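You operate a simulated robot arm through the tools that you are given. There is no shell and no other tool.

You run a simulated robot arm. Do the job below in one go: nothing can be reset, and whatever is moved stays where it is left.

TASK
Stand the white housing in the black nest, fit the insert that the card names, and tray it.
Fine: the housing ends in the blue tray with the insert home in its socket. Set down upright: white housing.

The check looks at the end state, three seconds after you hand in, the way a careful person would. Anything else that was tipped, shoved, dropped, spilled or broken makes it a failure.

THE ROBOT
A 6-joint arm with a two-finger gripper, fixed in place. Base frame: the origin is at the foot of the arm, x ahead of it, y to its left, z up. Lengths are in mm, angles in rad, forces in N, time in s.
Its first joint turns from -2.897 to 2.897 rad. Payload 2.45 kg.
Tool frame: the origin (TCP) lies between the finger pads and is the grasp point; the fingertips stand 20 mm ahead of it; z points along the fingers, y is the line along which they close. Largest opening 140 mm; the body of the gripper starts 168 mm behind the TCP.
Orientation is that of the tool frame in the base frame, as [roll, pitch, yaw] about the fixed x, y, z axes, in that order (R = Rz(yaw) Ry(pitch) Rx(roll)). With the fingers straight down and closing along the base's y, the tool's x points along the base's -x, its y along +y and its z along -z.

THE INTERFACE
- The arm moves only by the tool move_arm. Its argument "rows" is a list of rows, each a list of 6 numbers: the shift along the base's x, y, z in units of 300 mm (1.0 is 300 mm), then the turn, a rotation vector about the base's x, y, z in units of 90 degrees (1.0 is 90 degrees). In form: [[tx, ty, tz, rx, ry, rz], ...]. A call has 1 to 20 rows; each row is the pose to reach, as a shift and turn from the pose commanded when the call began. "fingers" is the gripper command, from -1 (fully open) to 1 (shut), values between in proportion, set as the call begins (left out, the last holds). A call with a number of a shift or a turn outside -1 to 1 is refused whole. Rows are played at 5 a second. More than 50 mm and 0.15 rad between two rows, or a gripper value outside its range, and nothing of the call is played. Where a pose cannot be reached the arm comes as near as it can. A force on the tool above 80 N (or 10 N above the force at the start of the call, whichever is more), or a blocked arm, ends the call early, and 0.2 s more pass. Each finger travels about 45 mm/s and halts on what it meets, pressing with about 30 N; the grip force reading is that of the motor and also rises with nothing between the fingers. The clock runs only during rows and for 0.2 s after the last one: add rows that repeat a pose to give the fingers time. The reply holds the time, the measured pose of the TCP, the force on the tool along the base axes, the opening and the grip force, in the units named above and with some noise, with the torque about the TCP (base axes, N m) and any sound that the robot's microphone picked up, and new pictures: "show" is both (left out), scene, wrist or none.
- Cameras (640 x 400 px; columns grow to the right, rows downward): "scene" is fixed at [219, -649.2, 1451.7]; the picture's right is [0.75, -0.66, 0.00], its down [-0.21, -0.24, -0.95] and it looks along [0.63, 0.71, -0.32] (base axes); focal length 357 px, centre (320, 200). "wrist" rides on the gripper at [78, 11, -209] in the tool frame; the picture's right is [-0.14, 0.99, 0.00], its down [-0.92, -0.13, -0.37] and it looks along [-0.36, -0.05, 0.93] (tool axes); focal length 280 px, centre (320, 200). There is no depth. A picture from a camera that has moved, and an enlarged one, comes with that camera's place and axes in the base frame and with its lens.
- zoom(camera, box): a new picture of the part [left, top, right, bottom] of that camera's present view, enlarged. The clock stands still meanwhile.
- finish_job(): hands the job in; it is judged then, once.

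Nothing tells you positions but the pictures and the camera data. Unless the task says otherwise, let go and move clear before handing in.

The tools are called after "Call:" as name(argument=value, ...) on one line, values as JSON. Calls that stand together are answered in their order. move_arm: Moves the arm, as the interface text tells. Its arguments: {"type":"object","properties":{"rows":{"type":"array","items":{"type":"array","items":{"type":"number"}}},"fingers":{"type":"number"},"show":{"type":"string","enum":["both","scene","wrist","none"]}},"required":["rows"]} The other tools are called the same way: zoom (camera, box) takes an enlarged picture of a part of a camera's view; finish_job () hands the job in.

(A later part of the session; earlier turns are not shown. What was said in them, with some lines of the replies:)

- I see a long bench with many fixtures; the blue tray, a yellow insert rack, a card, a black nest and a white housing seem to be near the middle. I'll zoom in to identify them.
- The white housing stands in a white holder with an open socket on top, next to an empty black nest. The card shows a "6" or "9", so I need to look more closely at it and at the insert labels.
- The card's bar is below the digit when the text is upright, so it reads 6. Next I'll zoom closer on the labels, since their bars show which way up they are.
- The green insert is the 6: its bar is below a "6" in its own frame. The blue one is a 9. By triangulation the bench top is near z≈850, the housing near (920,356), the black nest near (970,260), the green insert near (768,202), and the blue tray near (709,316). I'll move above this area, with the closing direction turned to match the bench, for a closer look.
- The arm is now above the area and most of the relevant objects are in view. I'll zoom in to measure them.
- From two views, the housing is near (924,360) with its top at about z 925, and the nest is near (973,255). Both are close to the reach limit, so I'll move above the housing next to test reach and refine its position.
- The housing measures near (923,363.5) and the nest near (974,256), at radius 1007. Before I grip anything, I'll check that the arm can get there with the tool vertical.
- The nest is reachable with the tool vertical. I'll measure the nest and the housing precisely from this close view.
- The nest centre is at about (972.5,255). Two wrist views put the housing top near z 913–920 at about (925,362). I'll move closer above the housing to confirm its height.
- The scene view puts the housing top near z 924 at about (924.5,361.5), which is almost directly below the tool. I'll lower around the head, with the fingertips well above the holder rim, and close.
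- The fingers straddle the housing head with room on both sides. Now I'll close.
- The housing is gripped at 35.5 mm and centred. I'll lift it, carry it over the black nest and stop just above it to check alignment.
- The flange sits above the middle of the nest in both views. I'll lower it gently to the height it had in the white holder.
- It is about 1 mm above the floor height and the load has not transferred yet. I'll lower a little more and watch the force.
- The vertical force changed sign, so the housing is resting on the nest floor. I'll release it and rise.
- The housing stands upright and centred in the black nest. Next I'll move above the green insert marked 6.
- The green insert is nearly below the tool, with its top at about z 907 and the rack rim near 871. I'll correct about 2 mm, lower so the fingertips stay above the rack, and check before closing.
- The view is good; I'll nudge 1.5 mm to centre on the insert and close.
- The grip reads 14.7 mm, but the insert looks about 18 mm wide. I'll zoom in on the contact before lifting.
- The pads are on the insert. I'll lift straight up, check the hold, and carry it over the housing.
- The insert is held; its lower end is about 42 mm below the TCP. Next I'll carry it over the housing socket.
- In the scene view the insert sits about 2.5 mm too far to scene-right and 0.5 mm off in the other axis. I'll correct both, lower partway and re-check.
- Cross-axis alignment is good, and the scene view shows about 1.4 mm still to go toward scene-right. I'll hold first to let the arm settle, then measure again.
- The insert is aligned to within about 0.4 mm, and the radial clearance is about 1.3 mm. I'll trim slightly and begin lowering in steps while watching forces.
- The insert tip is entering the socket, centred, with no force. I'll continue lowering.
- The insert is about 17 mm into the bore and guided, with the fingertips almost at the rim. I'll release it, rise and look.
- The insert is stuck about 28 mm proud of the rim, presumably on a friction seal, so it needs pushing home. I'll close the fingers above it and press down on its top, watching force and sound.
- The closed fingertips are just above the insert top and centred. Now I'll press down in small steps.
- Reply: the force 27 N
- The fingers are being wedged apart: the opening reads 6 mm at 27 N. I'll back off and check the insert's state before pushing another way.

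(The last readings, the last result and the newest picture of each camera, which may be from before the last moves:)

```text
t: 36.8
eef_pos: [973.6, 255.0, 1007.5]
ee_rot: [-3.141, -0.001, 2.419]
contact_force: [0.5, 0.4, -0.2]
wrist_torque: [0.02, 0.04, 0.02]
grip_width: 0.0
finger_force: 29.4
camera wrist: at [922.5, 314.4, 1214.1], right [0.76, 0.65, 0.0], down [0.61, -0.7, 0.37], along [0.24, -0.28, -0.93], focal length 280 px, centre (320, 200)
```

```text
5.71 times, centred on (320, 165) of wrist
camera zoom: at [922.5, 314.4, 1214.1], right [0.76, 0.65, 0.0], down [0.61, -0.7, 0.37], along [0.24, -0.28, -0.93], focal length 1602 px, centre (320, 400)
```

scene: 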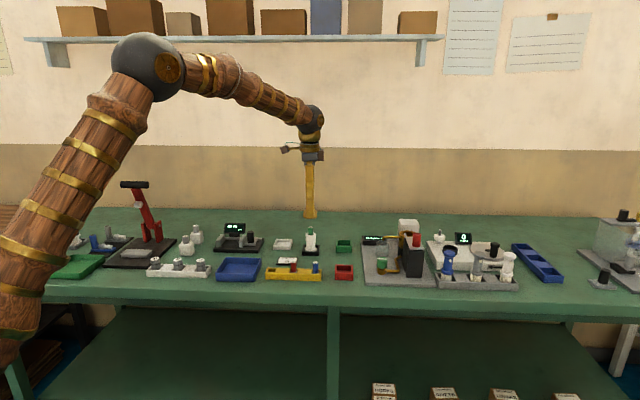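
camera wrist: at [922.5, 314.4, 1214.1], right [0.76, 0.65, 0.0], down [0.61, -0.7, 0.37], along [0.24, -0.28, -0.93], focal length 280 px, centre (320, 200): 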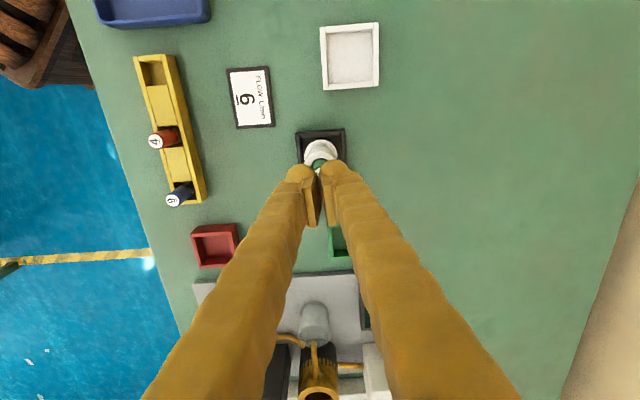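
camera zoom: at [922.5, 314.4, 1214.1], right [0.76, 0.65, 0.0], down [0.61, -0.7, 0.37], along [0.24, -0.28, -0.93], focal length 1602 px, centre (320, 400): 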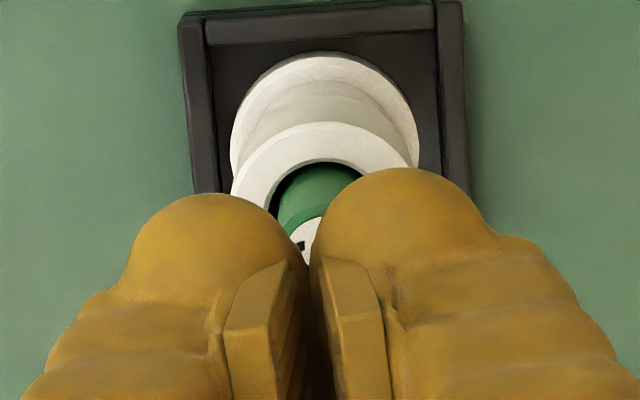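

The insert did not move under 27 N. By my measurement it is about 20–22 mm deep in a socket about 20–22 mm deep, so it may already be home. To be sure, I'll press firmly with one fingertip centred on its top, so the insert can't wedge the fingers apart.

Call:
move_arm(rows=[[0.0187, 0.0213, 0, 0, 0, 0], [0.0187, 0.0213, -0.06, 0, 0, 0], [0.0187, 0.0213, -0.11, 0, 0, 0], [0.0187, 0.0213, -0.115, 0, 0, 0], [0.0187, 0.0213, -0.115, 0, 0, 0]], show="none")

Call:
zoom(camera="scene", box=[294, 210, 326, 235])

Call:
zoom(camera="wrist", box=[280, 145, 360, 205])

```text
t: 38.0
eef_pos: [979.4, 261.5, 972.1]
ee_rot: [-3.141, -0.001, 2.419]
contact_force: [-0.3, 0.3, 0.6]
wrist_torque: [-0.01, 0.03, -0.02]
grip_width: 0.3
finger_force: 29.8
```

```text
16.00 times, centred on (310, 222) of scene
camera zoom: at [219.0, -649.2, 1451.7], right [0.75, -0.66, 0.0], down [-0.21, -0.24, -0.95], along [0.63, 0.71, -0.32], focal length 5706 px, centre (480, -160)
```

zoom: 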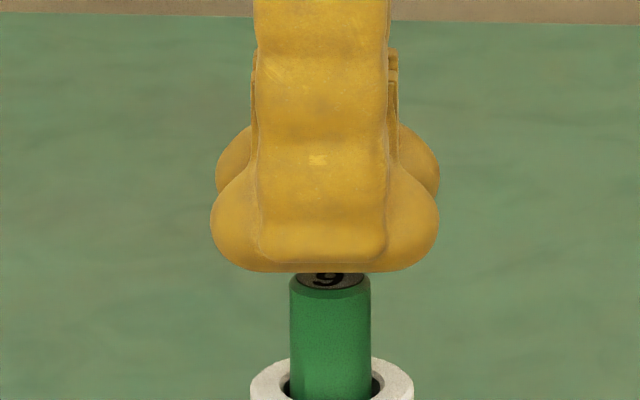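

```text
6.67 times, centred on (320, 175) of wrist
camera zoom: at [927.9, 320.7, 1179.7], right [0.76, 0.65, 0.0], down [0.61, -0.7, 0.37], along [0.24, -0.28, -0.93], focal length 1869 px, centre (320, 367)
```

zoom: 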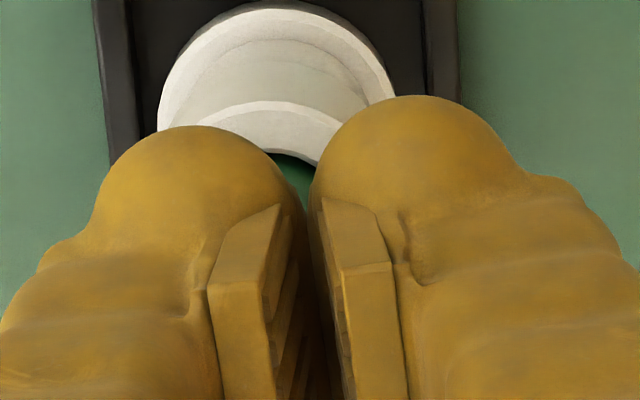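

The left finger is over the insert top. I'll press down slowly.

Call:
move_arm(rows=[[0, 0, -0.005, 0, 0, 0], [0, 0, -0.01, 0, 0, 0], [0, 0, -0.015, 0, 0, 0], [0, 0, -0.015, 0, 0, 0]], show="none")

```text
t: 39.0
eef_pos: [978.8, 261.5, 968.3]
ee_rot: [3.141, 0.0, 2.419]
contact_force: [0.1, 0.5, -0.1]
wrist_torque: [0.0, 0.01, 0.0]
grip_width: 0.1
finger_force: 29.4
```

Call:
move_arm(rows=[[0, 0, -0.004, 0, 0, 0], [0, 0, -0.008, 0, 0, 0], [0, 0, -0.008, 0, 0, 0]], show="none")

Call:
zoom(camera="scene", box=[294, 210, 326, 235])

```text
t: 39.8
eef_pos: [978.3, 261.3, 968.2]
ee_rot: [3.14, 0.0, 2.42]
contact_force: [0.6, -1.4, 23.8]
wrist_torque: [-0.24, 0.06, -0.02]
grip_width: 0.0
finger_force: 29.7
```

```text
16.00 times, centred on (310, 222) of scene
camera zoom: at [219.0, -649.2, 1451.7], right [0.75, -0.66, 0.0], down [-0.21, -0.24, -0.95], along [0.63, 0.71, -0.32], focal length 5706 px, centre (480, -160)
```

zoom: 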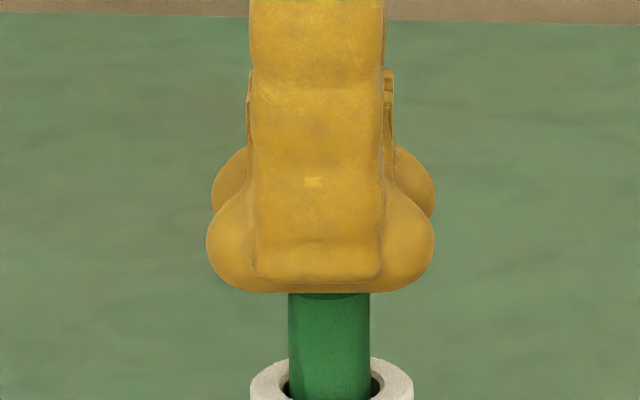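

Call:
move_arm(rows=[[0, 0, -0.004, 0, 0, 0], [0, 0, -0.004, 0, 0, 0]], show="none")

Call:
zoom(camera="scene", box=[294, 210, 326, 235])

```text
t: 40.4
eef_pos: [979.5, 262.5, 967.2]
ee_rot: [3.141, 0.002, 2.417]
contact_force: [-0.3, -1.2, 41.8]
wrist_torque: [-0.41, 0.21, 0.02]
grip_width: 0.0
finger_force: 29.0
```

```text
16.00 times, centred on (310, 222) of scene
camera zoom: at [219.0, -649.2, 1451.7], right [0.75, -0.66, 0.0], down [-0.21, -0.24, -0.95], along [0.63, 0.71, -0.32], focal length 5706 px, centre (480, -160)
```

zoom: 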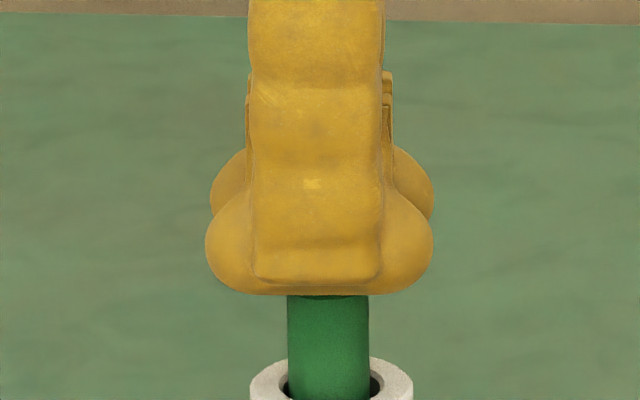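

Call:
move_arm(rows=[[0, 0, -0.004, 0, 0, 0], [0, 0, -0.004, 0, 0, 0]], show="none")

Call:
move_arm(rows=[[0, 0, 0.02, 0, 0, 0], [0, 0, 0.06, 0, 0, 0], [-0.0187, -0.0213, 0.14, 0, 0, 0], [-0.0187, -0.0213, 0.17, 0, 0, 0], [-0.0187, -0.0213, 0.17, 0, 0, 0]], fingers=-0.2)

Call:
zoom(camera="scene", box=[286, 215, 334, 255])

Call:
zoom(camera="wrist", box=[280, 130, 360, 190])

```text
t: 41.0
eef_pos: [980.1, 263.2, 965.9]
ee_rot: [3.14, 0.003, 2.418]
contact_force: [-0.5, -3.4, 64.1]
wrist_torque: [-0.6, 0.35, 0.0]
grip_width: 0.0
finger_force: 30.0
```

```text
t: 42.2
eef_pos: [972.9, 254.2, 1015.2]
ee_rot: [3.141, 0.0, 2.419]
contact_force: [-0.5, -0.5, 0.5]
wrist_torque: [0.03, 0.01, 0.03]
grip_width: 84.1
finger_force: 0.1
camera wrist: at [921.9, 316.0, 1222.5], right [0.76, 0.65, 0.0], down [0.61, -0.7, 0.37], along [0.24, -0.28, -0.93], focal length 280 px, centre (320, 200)
```

scene: 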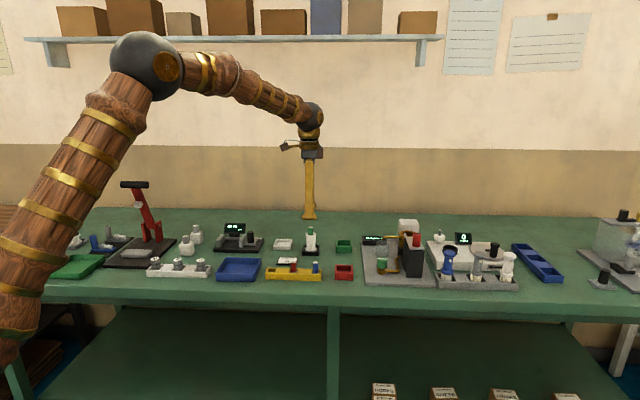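
wrist: 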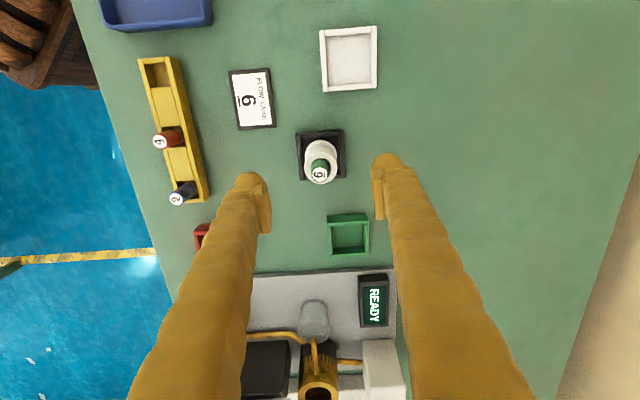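

```text
10.00 times, centred on (310, 235) of scene
camera zoom: at [219.0, -649.2, 1451.7], right [0.75, -0.66, 0.0], down [-0.21, -0.24, -0.95], along [0.63, 0.71, -0.32], focal length 3566 px, centre (420, -150)
```

zoom: 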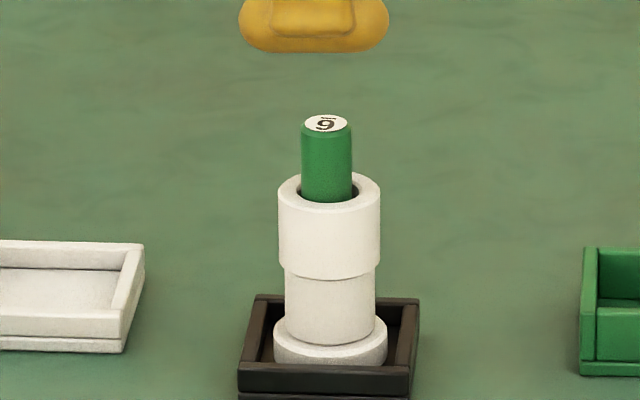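

```text
6.67 times, centred on (320, 160) of wrist
camera zoom: at [921.9, 316.0, 1222.5], right [0.76, 0.65, 0.0], down [0.61, -0.7, 0.37], along [0.24, -0.28, -0.93], focal length 1869 px, centre (320, 467)
```

zoom: 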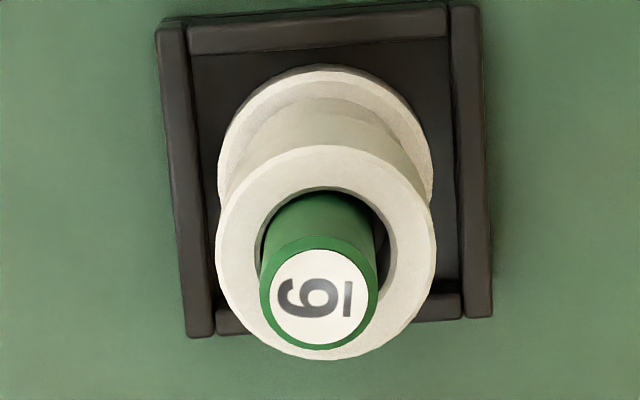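

64 N caused no movement in depth, so the insert is bottomed and home in the socket. Now I'll lower around the housing head, grip it as before, and lift it out.

Call:
move_arm(rows=[[0.002, 0.002, -0.12, 0, 0, 0], [0.002, 0.002, -0.24, 0, 0, 0], [0.002, 0.002, -0.33, 0, 0, 0], [0.002, 0.002, -0.358, 0, 0, 0], [0.002, 0.002, -0.358, 0, 0, 0]], show="none")

Call:
zoom(camera="wrist", box=[240, 120, 400, 220])

Call:
zoom(camera="scene", box=[286, 215, 334, 255])

```text
t: 43.4
eef_pos: [974.4, 256.7, 907.6]
ee_rot: [-3.14, 0.001, 2.418]
contact_force: [0.2, 0.3, 0.0]
wrist_torque: [0.01, 0.05, -0.01]
grip_width: 84.1
finger_force: 0.2
```

```text
4.00 times, centred on (320, 170) of wrist
camera zoom: at [923.5, 316.9, 1114.3], right [0.76, 0.65, 0.0], down [0.61, -0.7, 0.37], along [0.24, -0.28, -0.93], focal length 1122 px, centre (320, 320)
```

zoom: 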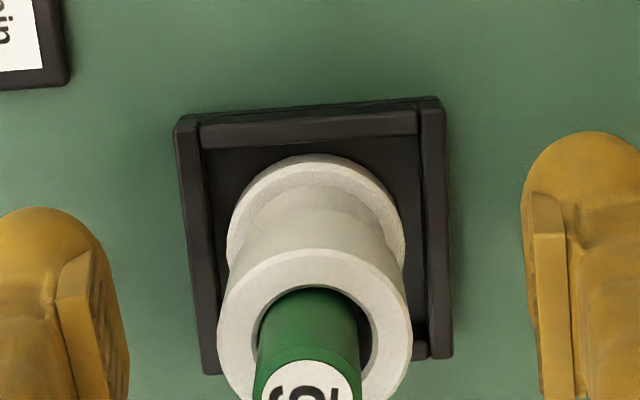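

```text
10.00 times, centred on (310, 235) of scene
camera zoom: at [219.0, -649.2, 1451.7], right [0.75, -0.66, 0.0], down [-0.21, -0.24, -0.95], along [0.63, 0.71, -0.32], focal length 3566 px, centre (420, -150)
```

zoom: 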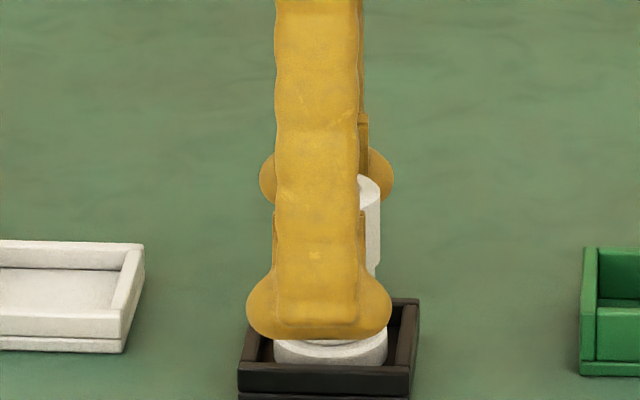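

The position around the head matches the first grasp. I'll close, then lift a little to check.

Call:
move_arm(rows=[[0, 0, 0, 0, 0, 0], [0, 0, 0, 0, 0, 0], [0, 0, 0, 0, 0, 0], [0, 0, 0, 0, 0, 0], [0, 0, 0, 0, 0, 0]], fingers=1, show="none")

Call:
move_arm(rows=[[0, 0, 0.03, 0, 0, 0], [0, 0, 0.08, 0, 0, 0], [0, 0, 0.16, 0, 0, 0], [0, 0, 0.26, 0, 0, 0], [0, 0, 0.26, 0, 0, 0]])

Call:
zoom(camera="scene", box=[286, 205, 334, 245])

Call:
zoom(camera="wrist", box=[270, 150, 370, 220])

```text
t: 44.6
eef_pos: [974.2, 256.3, 907.7]
ee_rot: [3.141, 0.0, 2.419]
contact_force: [-0.3, 0.0, 0.2]
wrist_torque: [0.0, 0.03, -0.01]
grip_width: 35.7
finger_force: 30.0
```

```text
t: 45.8
eef_pos: [973.8, 255.3, 985.7]
ee_rot: [-3.141, -0.001, 2.42]
contact_force: [0.1, 0.4, -1.2]
wrist_torque: [-0.02, 0.0, 0.01]
grip_width: 35.4
finger_force: 29.9
camera wrist: at [923.3, 316.5, 1193.0], right [0.76, 0.65, 0.0], down [0.61, -0.7, 0.37], along [0.24, -0.28, -0.93], focal length 280 px, centre (320, 200)
```

scene: 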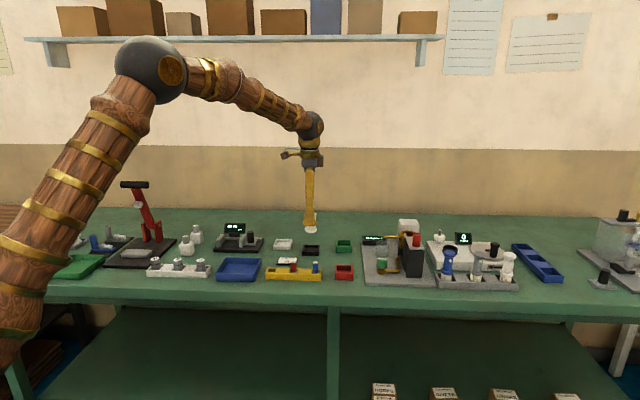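
wrist: 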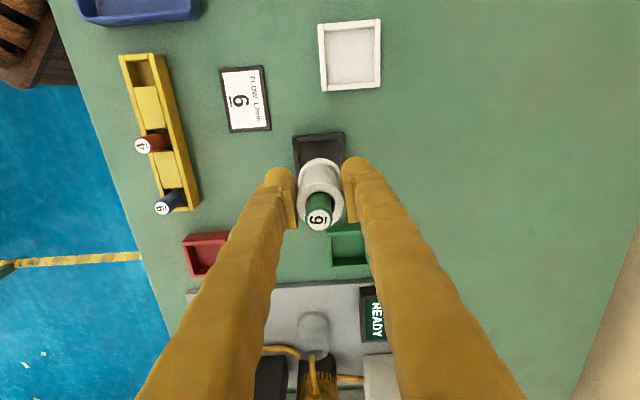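

```text
10.00 times, centred on (310, 225) of scene
camera zoom: at [219.0, -649.2, 1451.7], right [0.75, -0.66, 0.0], down [-0.21, -0.24, -0.95], along [0.63, 0.71, -0.32], focal length 3566 px, centre (420, -50)
```

zoom: 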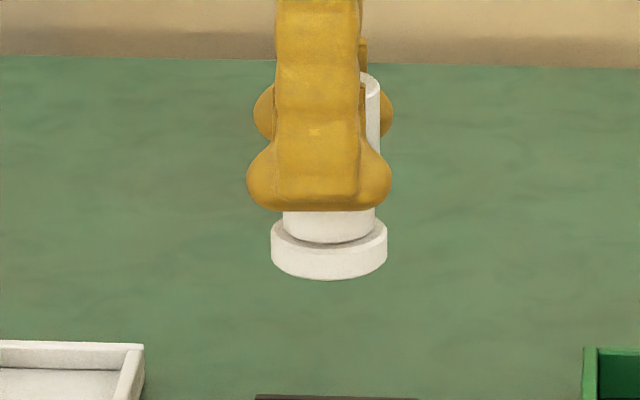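

```text
5.71 times, centred on (320, 185) of wrist
camera zoom: at [923.3, 316.5, 1193.0], right [0.76, 0.65, 0.0], down [0.61, -0.7, 0.37], along [0.24, -0.28, -0.93], focal length 1602 px, centre (320, 286)
```

zoom: 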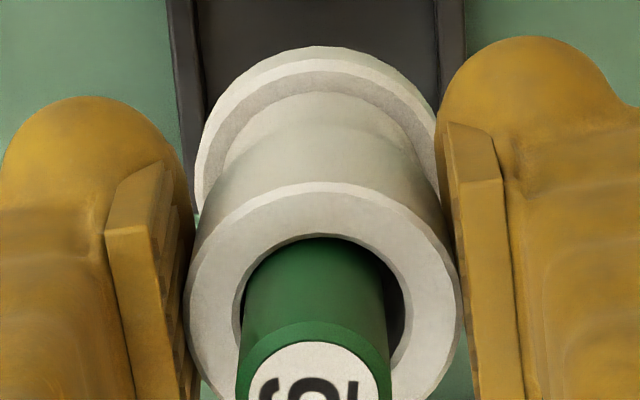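

The housing and insert lift together. Now I'll carry them over the centre of the blue tray, near (702,299), and check before lowering.

Call:
move_arm(rows=[[-0.12, 0.02, 0, 0, 0, 0], [-0.26, 0.042, 0, 0, 0, 0], [-0.4, 0.065, 0, 0, 0, 0], [-0.54, 0.088, 0, 0, 0, 0], [-0.68, 0.11, 0, 0, 0, 0], [-0.8, 0.13, 0, 0, 0, 0], [-0.898, 0.146, 0, 0, 0, 0], [-0.898, 0.146, 0, 0, 0, 0], [-0.898, 0.146, 0, 0, 0, 0]])

Call:
zoom(camera="scene", box=[200, 215, 280, 290])

```text
t: 47.8
eef_pos: [705.2, 300.2, 985.5]
ee_rot: [3.141, 0.001, 2.42]
contact_force: [-0.6, 0.0, -0.9]
wrist_torque: [-0.01, 0.01, 0.01]
grip_width: 35.4
finger_force: 29.8
camera wrist: at [654.0, 359.8, 1191.2], right [0.76, 0.65, 0.0], down [0.61, -0.7, 0.37], along [0.24, -0.28, -0.93], focal length 280 px, centre (320, 200)
```

scene: 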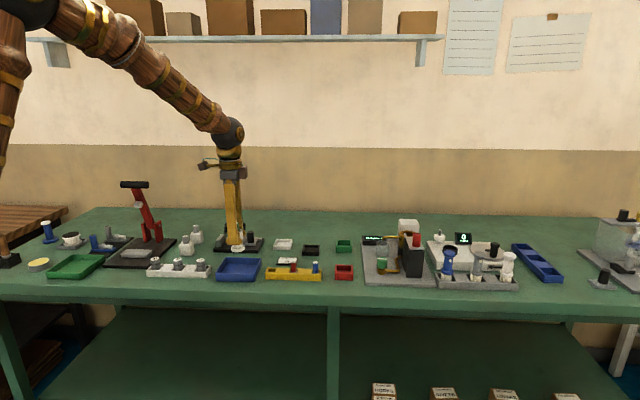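
wrist: 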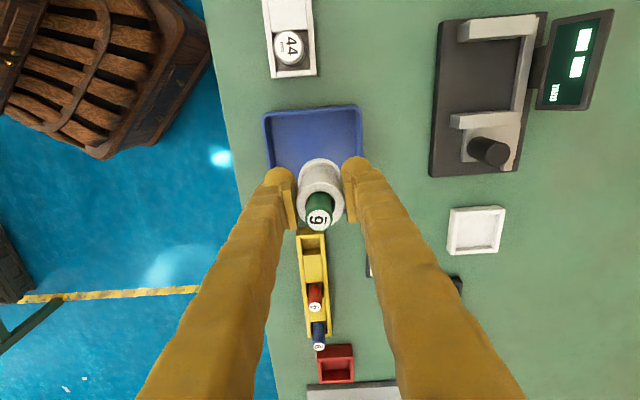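

```text
5.33 times, centred on (240, 252) of scene
camera zoom: at [219.0, -649.2, 1451.7], right [0.75, -0.66, 0.0], down [-0.21, -0.24, -0.95], along [0.63, 0.71, -0.32], focal length 1902 px, centre (747, -80)
```

zoom: 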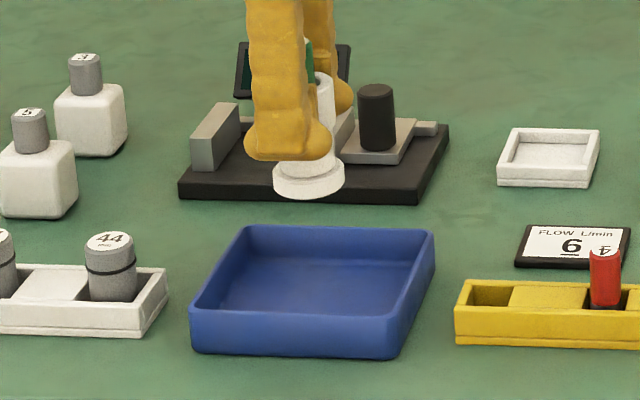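

The housing will land near the tray's centre in both views. I'll lower to just above the expected floor.

Call:
move_arm(rows=[[0, 0, -0.08, 0, 0, 0], [0, 0, -0.16, 0, 0, 0], [0, 0, -0.22, 0, 0, 0], [0, 0, -0.25, 0, 0, 0], [0, 0, -0.263, 0, 0, 0], [0, 0, -0.263, 0, 0, 0]])

Call:
zoom(camera="scene", box=[208, 240, 272, 290])

Call:
zoom(camera="wrist", box=[240, 100, 400, 220])

```text
t: 49.2
eef_pos: [704.1, 297.2, 906.7]
ee_rot: [-3.142, -0.002, 2.419]
contact_force: [-0.6, -0.2, -1.4]
wrist_torque: [0.02, 0.01, 0.0]
grip_width: 35.6
finger_force: 30.2
camera wrist: at [652.5, 358.3, 1113.3], right [0.76, 0.65, 0.0], down [0.61, -0.7, 0.37], along [0.24, -0.28, -0.93], focal length 280 px, centre (320, 200)
```

scene: 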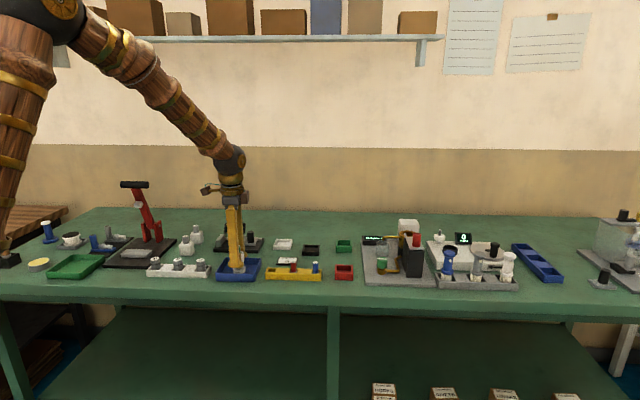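
wrist: 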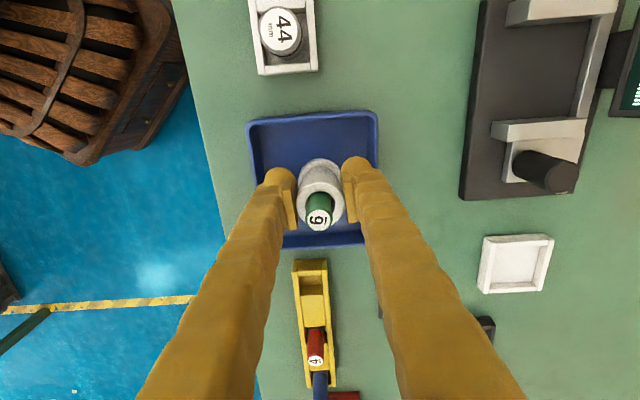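

```text
8.00 times, centred on (240, 265) of scene
camera zoom: at [219.0, -649.2, 1451.7], right [0.75, -0.66, 0.0], down [-0.21, -0.24, -0.95], along [0.63, 0.71, -0.32], focal length 2853 px, centre (960, -320)
```

zoom: 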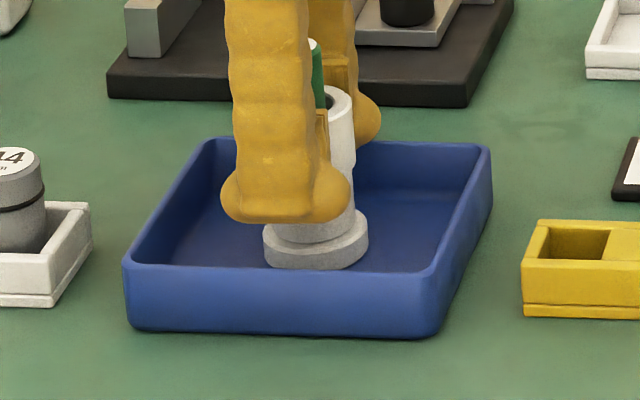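

```text
3.33 times, centred on (320, 160) of wrist
camera zoom: at [652.5, 358.3, 1113.3], right [0.76, 0.65, 0.0], down [0.61, -0.7, 0.37], along [0.24, -0.28, -0.93], focal length 935 px, centre (320, 333)
```

zoom: 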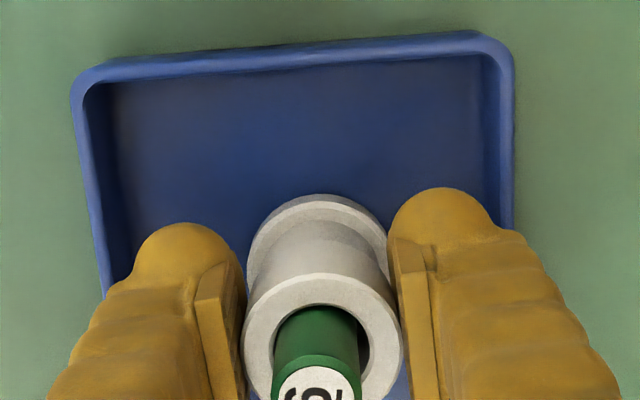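

It is well inside the tray and still just above the floor. I'll lower in small steps until the load transfers.

Call:
move_arm(rows=[[0, 0, -0.004, 0, 0, 0], [0, 0, -0.008, 0, 0, 0], [0, 0, -0.008, 0, 0, 0]], show="none")

```text
t: 50.0
eef_pos: [704.3, 299.4, 903.3]
ee_rot: [3.14, 0.001, 2.42]
contact_force: [-3.2, -6.2, 19.9]
wrist_torque: [-0.01, -0.1, -0.02]
grip_width: 34.0
finger_force: 30.0
```

It touched the floor with 20 N. I'll back off a little to relax the force before releasing.

Call:
move_arm(rows=[[0, 0, 0.003, 0, 0, 0], [0, 0, 0.003, 0, 0, 0]])

Call:
zoom(camera="scene", box=[208, 240, 272, 290])

```text
t: 50.6
eef_pos: [703.5, 299.5, 904.2]
ee_rot: [-3.141, 0.0, 2.42]
contact_force: [0.0, 0.0, -2.2]
wrist_torque: [0.01, 0.03, -0.04]
grip_width: 34.2
finger_force: 30.7
camera wrist: at [653.3, 359.4, 1111.2], right [0.76, 0.65, 0.0], down [0.61, -0.7, 0.37], along [0.24, -0.28, -0.93], focal length 280 px, centre (320, 200)
```

scene: 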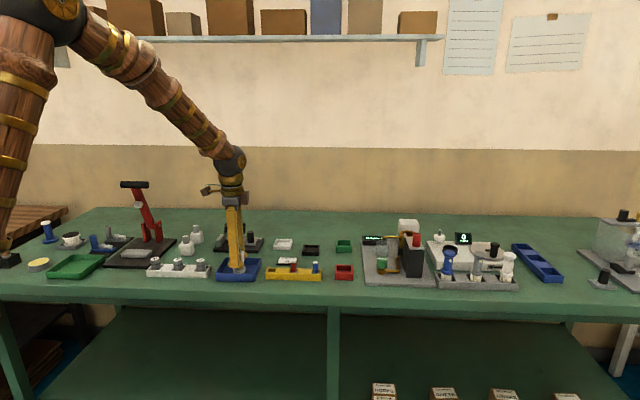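
wrist: 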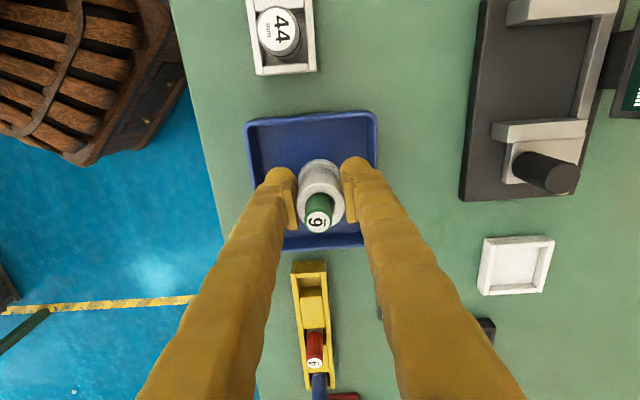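

```text
8.00 times, centred on (240, 265) of scene
camera zoom: at [219.0, -649.2, 1451.7], right [0.75, -0.66, 0.0], down [-0.21, -0.24, -0.95], along [0.63, 0.71, -0.32], focal length 2853 px, centre (960, -320)
```

zoom: 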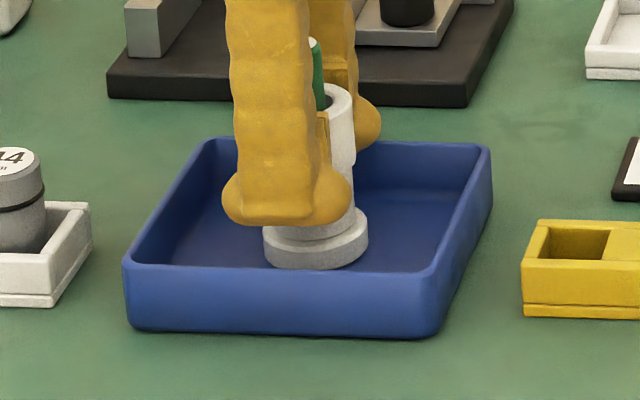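

Call:
move_arm(rows=[[0, 0, -0.0015, 0, 0, 0], [0, 0, -0.0015, 0, 0, 0]], show="none")

```text
t: 51.2
eef_pos: [704.9, 298.9, 904.7]
ee_rot: [3.141, 0.0, 2.42]
contact_force: [-0.5, 0.7, -2.0]
wrist_torque: [-0.03, -0.01, -0.02]
grip_width: 34.1
finger_force: 30.1
```

The housing is within a fraction of a millimetre of the floor. I'll release and rise straight up.

Call:
move_arm(rows=[[0, 0, -0.001, 0, 0, 0], [0, 0, -0.001, 0, 0, 0], [0, 0, -0.001, 0, 0, 0], [0, 0, -0.001, 0, 0, 0], [0, 0, 0.05, 0, 0, 0], [0, 0, 0.15, 0, 0, 0], [0, 0, 0.3, 0, 0, 0], [0, 0, 0.45, 0, 0, 0], [0, 0, 0.45, 0, 0, 0]], fingers=-0.2)

Call:
zoom(camera="scene", box=[208, 240, 272, 290])

Call:
zoom(camera="wrist", box=[240, 80, 400, 200])

Call:
zoom(camera="scene", box=[200, 210, 360, 310])

```text
t: 53.2
eef_pos: [701.9, 298.5, 1039.3]
ee_rot: [-3.141, 0.0, 2.42]
contact_force: [0.2, 0.0, -0.6]
wrist_torque: [-0.03, 0.0, 0.01]
grip_width: 84.0
finger_force: 0.1
camera wrist: at [651.3, 359.8, 1246.0], right [0.76, 0.65, 0.0], down [0.61, -0.7, 0.37], along [0.24, -0.28, -0.93], focal length 280 px, centre (320, 200)
```

scene: 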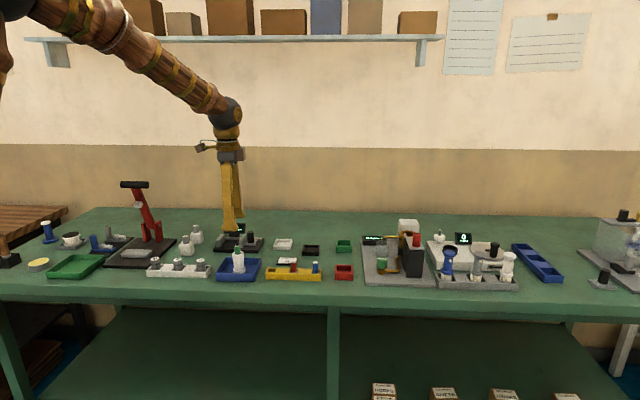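
wrist: 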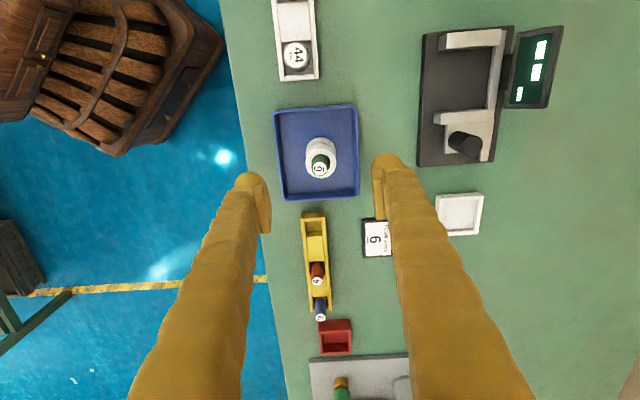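

```text
8.00 times, centred on (240, 265) of scene
camera zoom: at [219.0, -649.2, 1451.7], right [0.75, -0.66, 0.0], down [-0.21, -0.24, -0.95], along [0.63, 0.71, -0.32], focal length 2853 px, centre (960, -320)
```

zoom: 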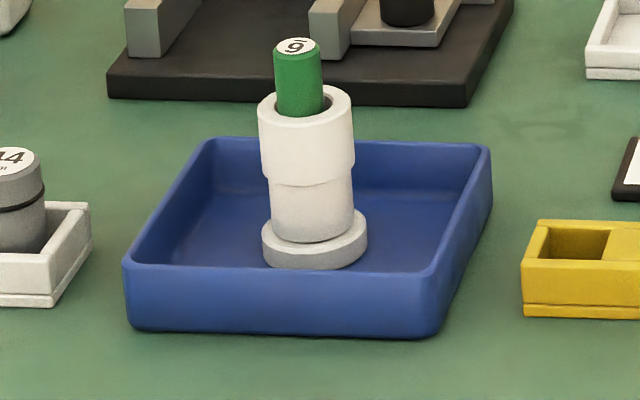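

```text
3.33 times, centred on (320, 140) of wrist
camera zoom: at [651.3, 359.8, 1246.0], right [0.76, 0.65, 0.0], down [0.61, -0.7, 0.37], along [0.24, -0.28, -0.93], focal length 935 px, centre (320, 400)
```

zoom: 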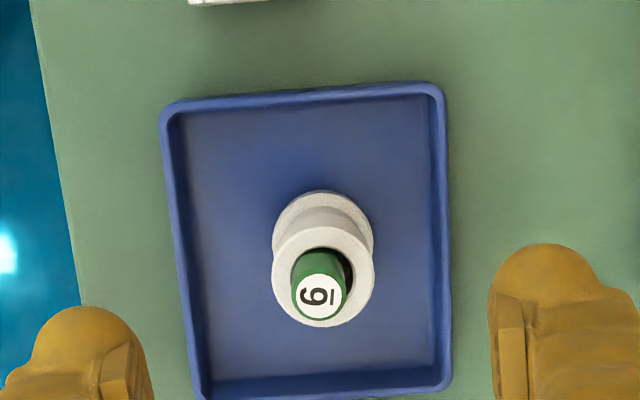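

```text
4.00 times, centred on (280, 260) of scene
camera zoom: at [219.0, -649.2, 1451.7], right [0.75, -0.66, 0.0], down [-0.21, -0.24, -0.95], along [0.63, 0.71, -0.32], focal length 1426 px, centre (480, -40)
```

zoom: 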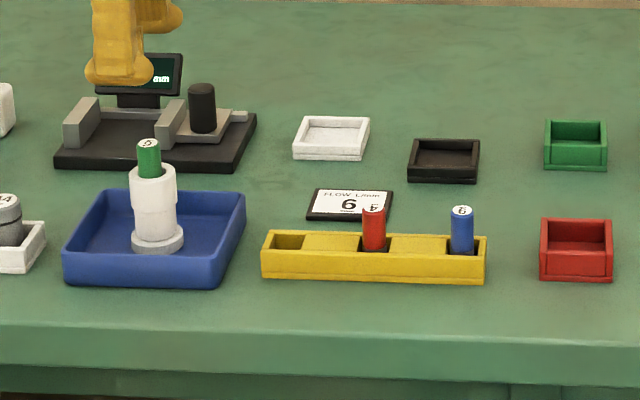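

The housing stands upright in the blue tray with the "6" insert seated in its socket. Everything else is where it was and the gripper is clear, so I'm handing in.

Call:
finish_job()

```text
The job is handed in.
```

The white housing now stands upright in the blue tray with the green "6" insert in its socket, and I've handed the job in. No result has come back yet.

- **Insert choice:** the card reads 6. The bars on the labels show that the green insert is the 6 and the blue one is a 9.
- **Fit:** I stood the housing in the black nest, lowered the insert about 20 mm into the bore and let go. I then pressed on top with up to 64 N. It did not move any deeper, and the depth matches my estimate of the socket, so I take it to be fully home. About 26–28 mm of it still stands above the rim. I heard no click, and the socket depth is estimated from the pictures only.
- **Pressing:** on the first press the closed fingers were wedged apart by about 6 mm. I backed off and pressed with one fingertip instead.
- **Tray:** the housing was released within a millimetre of the tray floor, well inside the walls. Nothing else around the work area looked moved or tipped in the final pictures, and the gripper is clear above.
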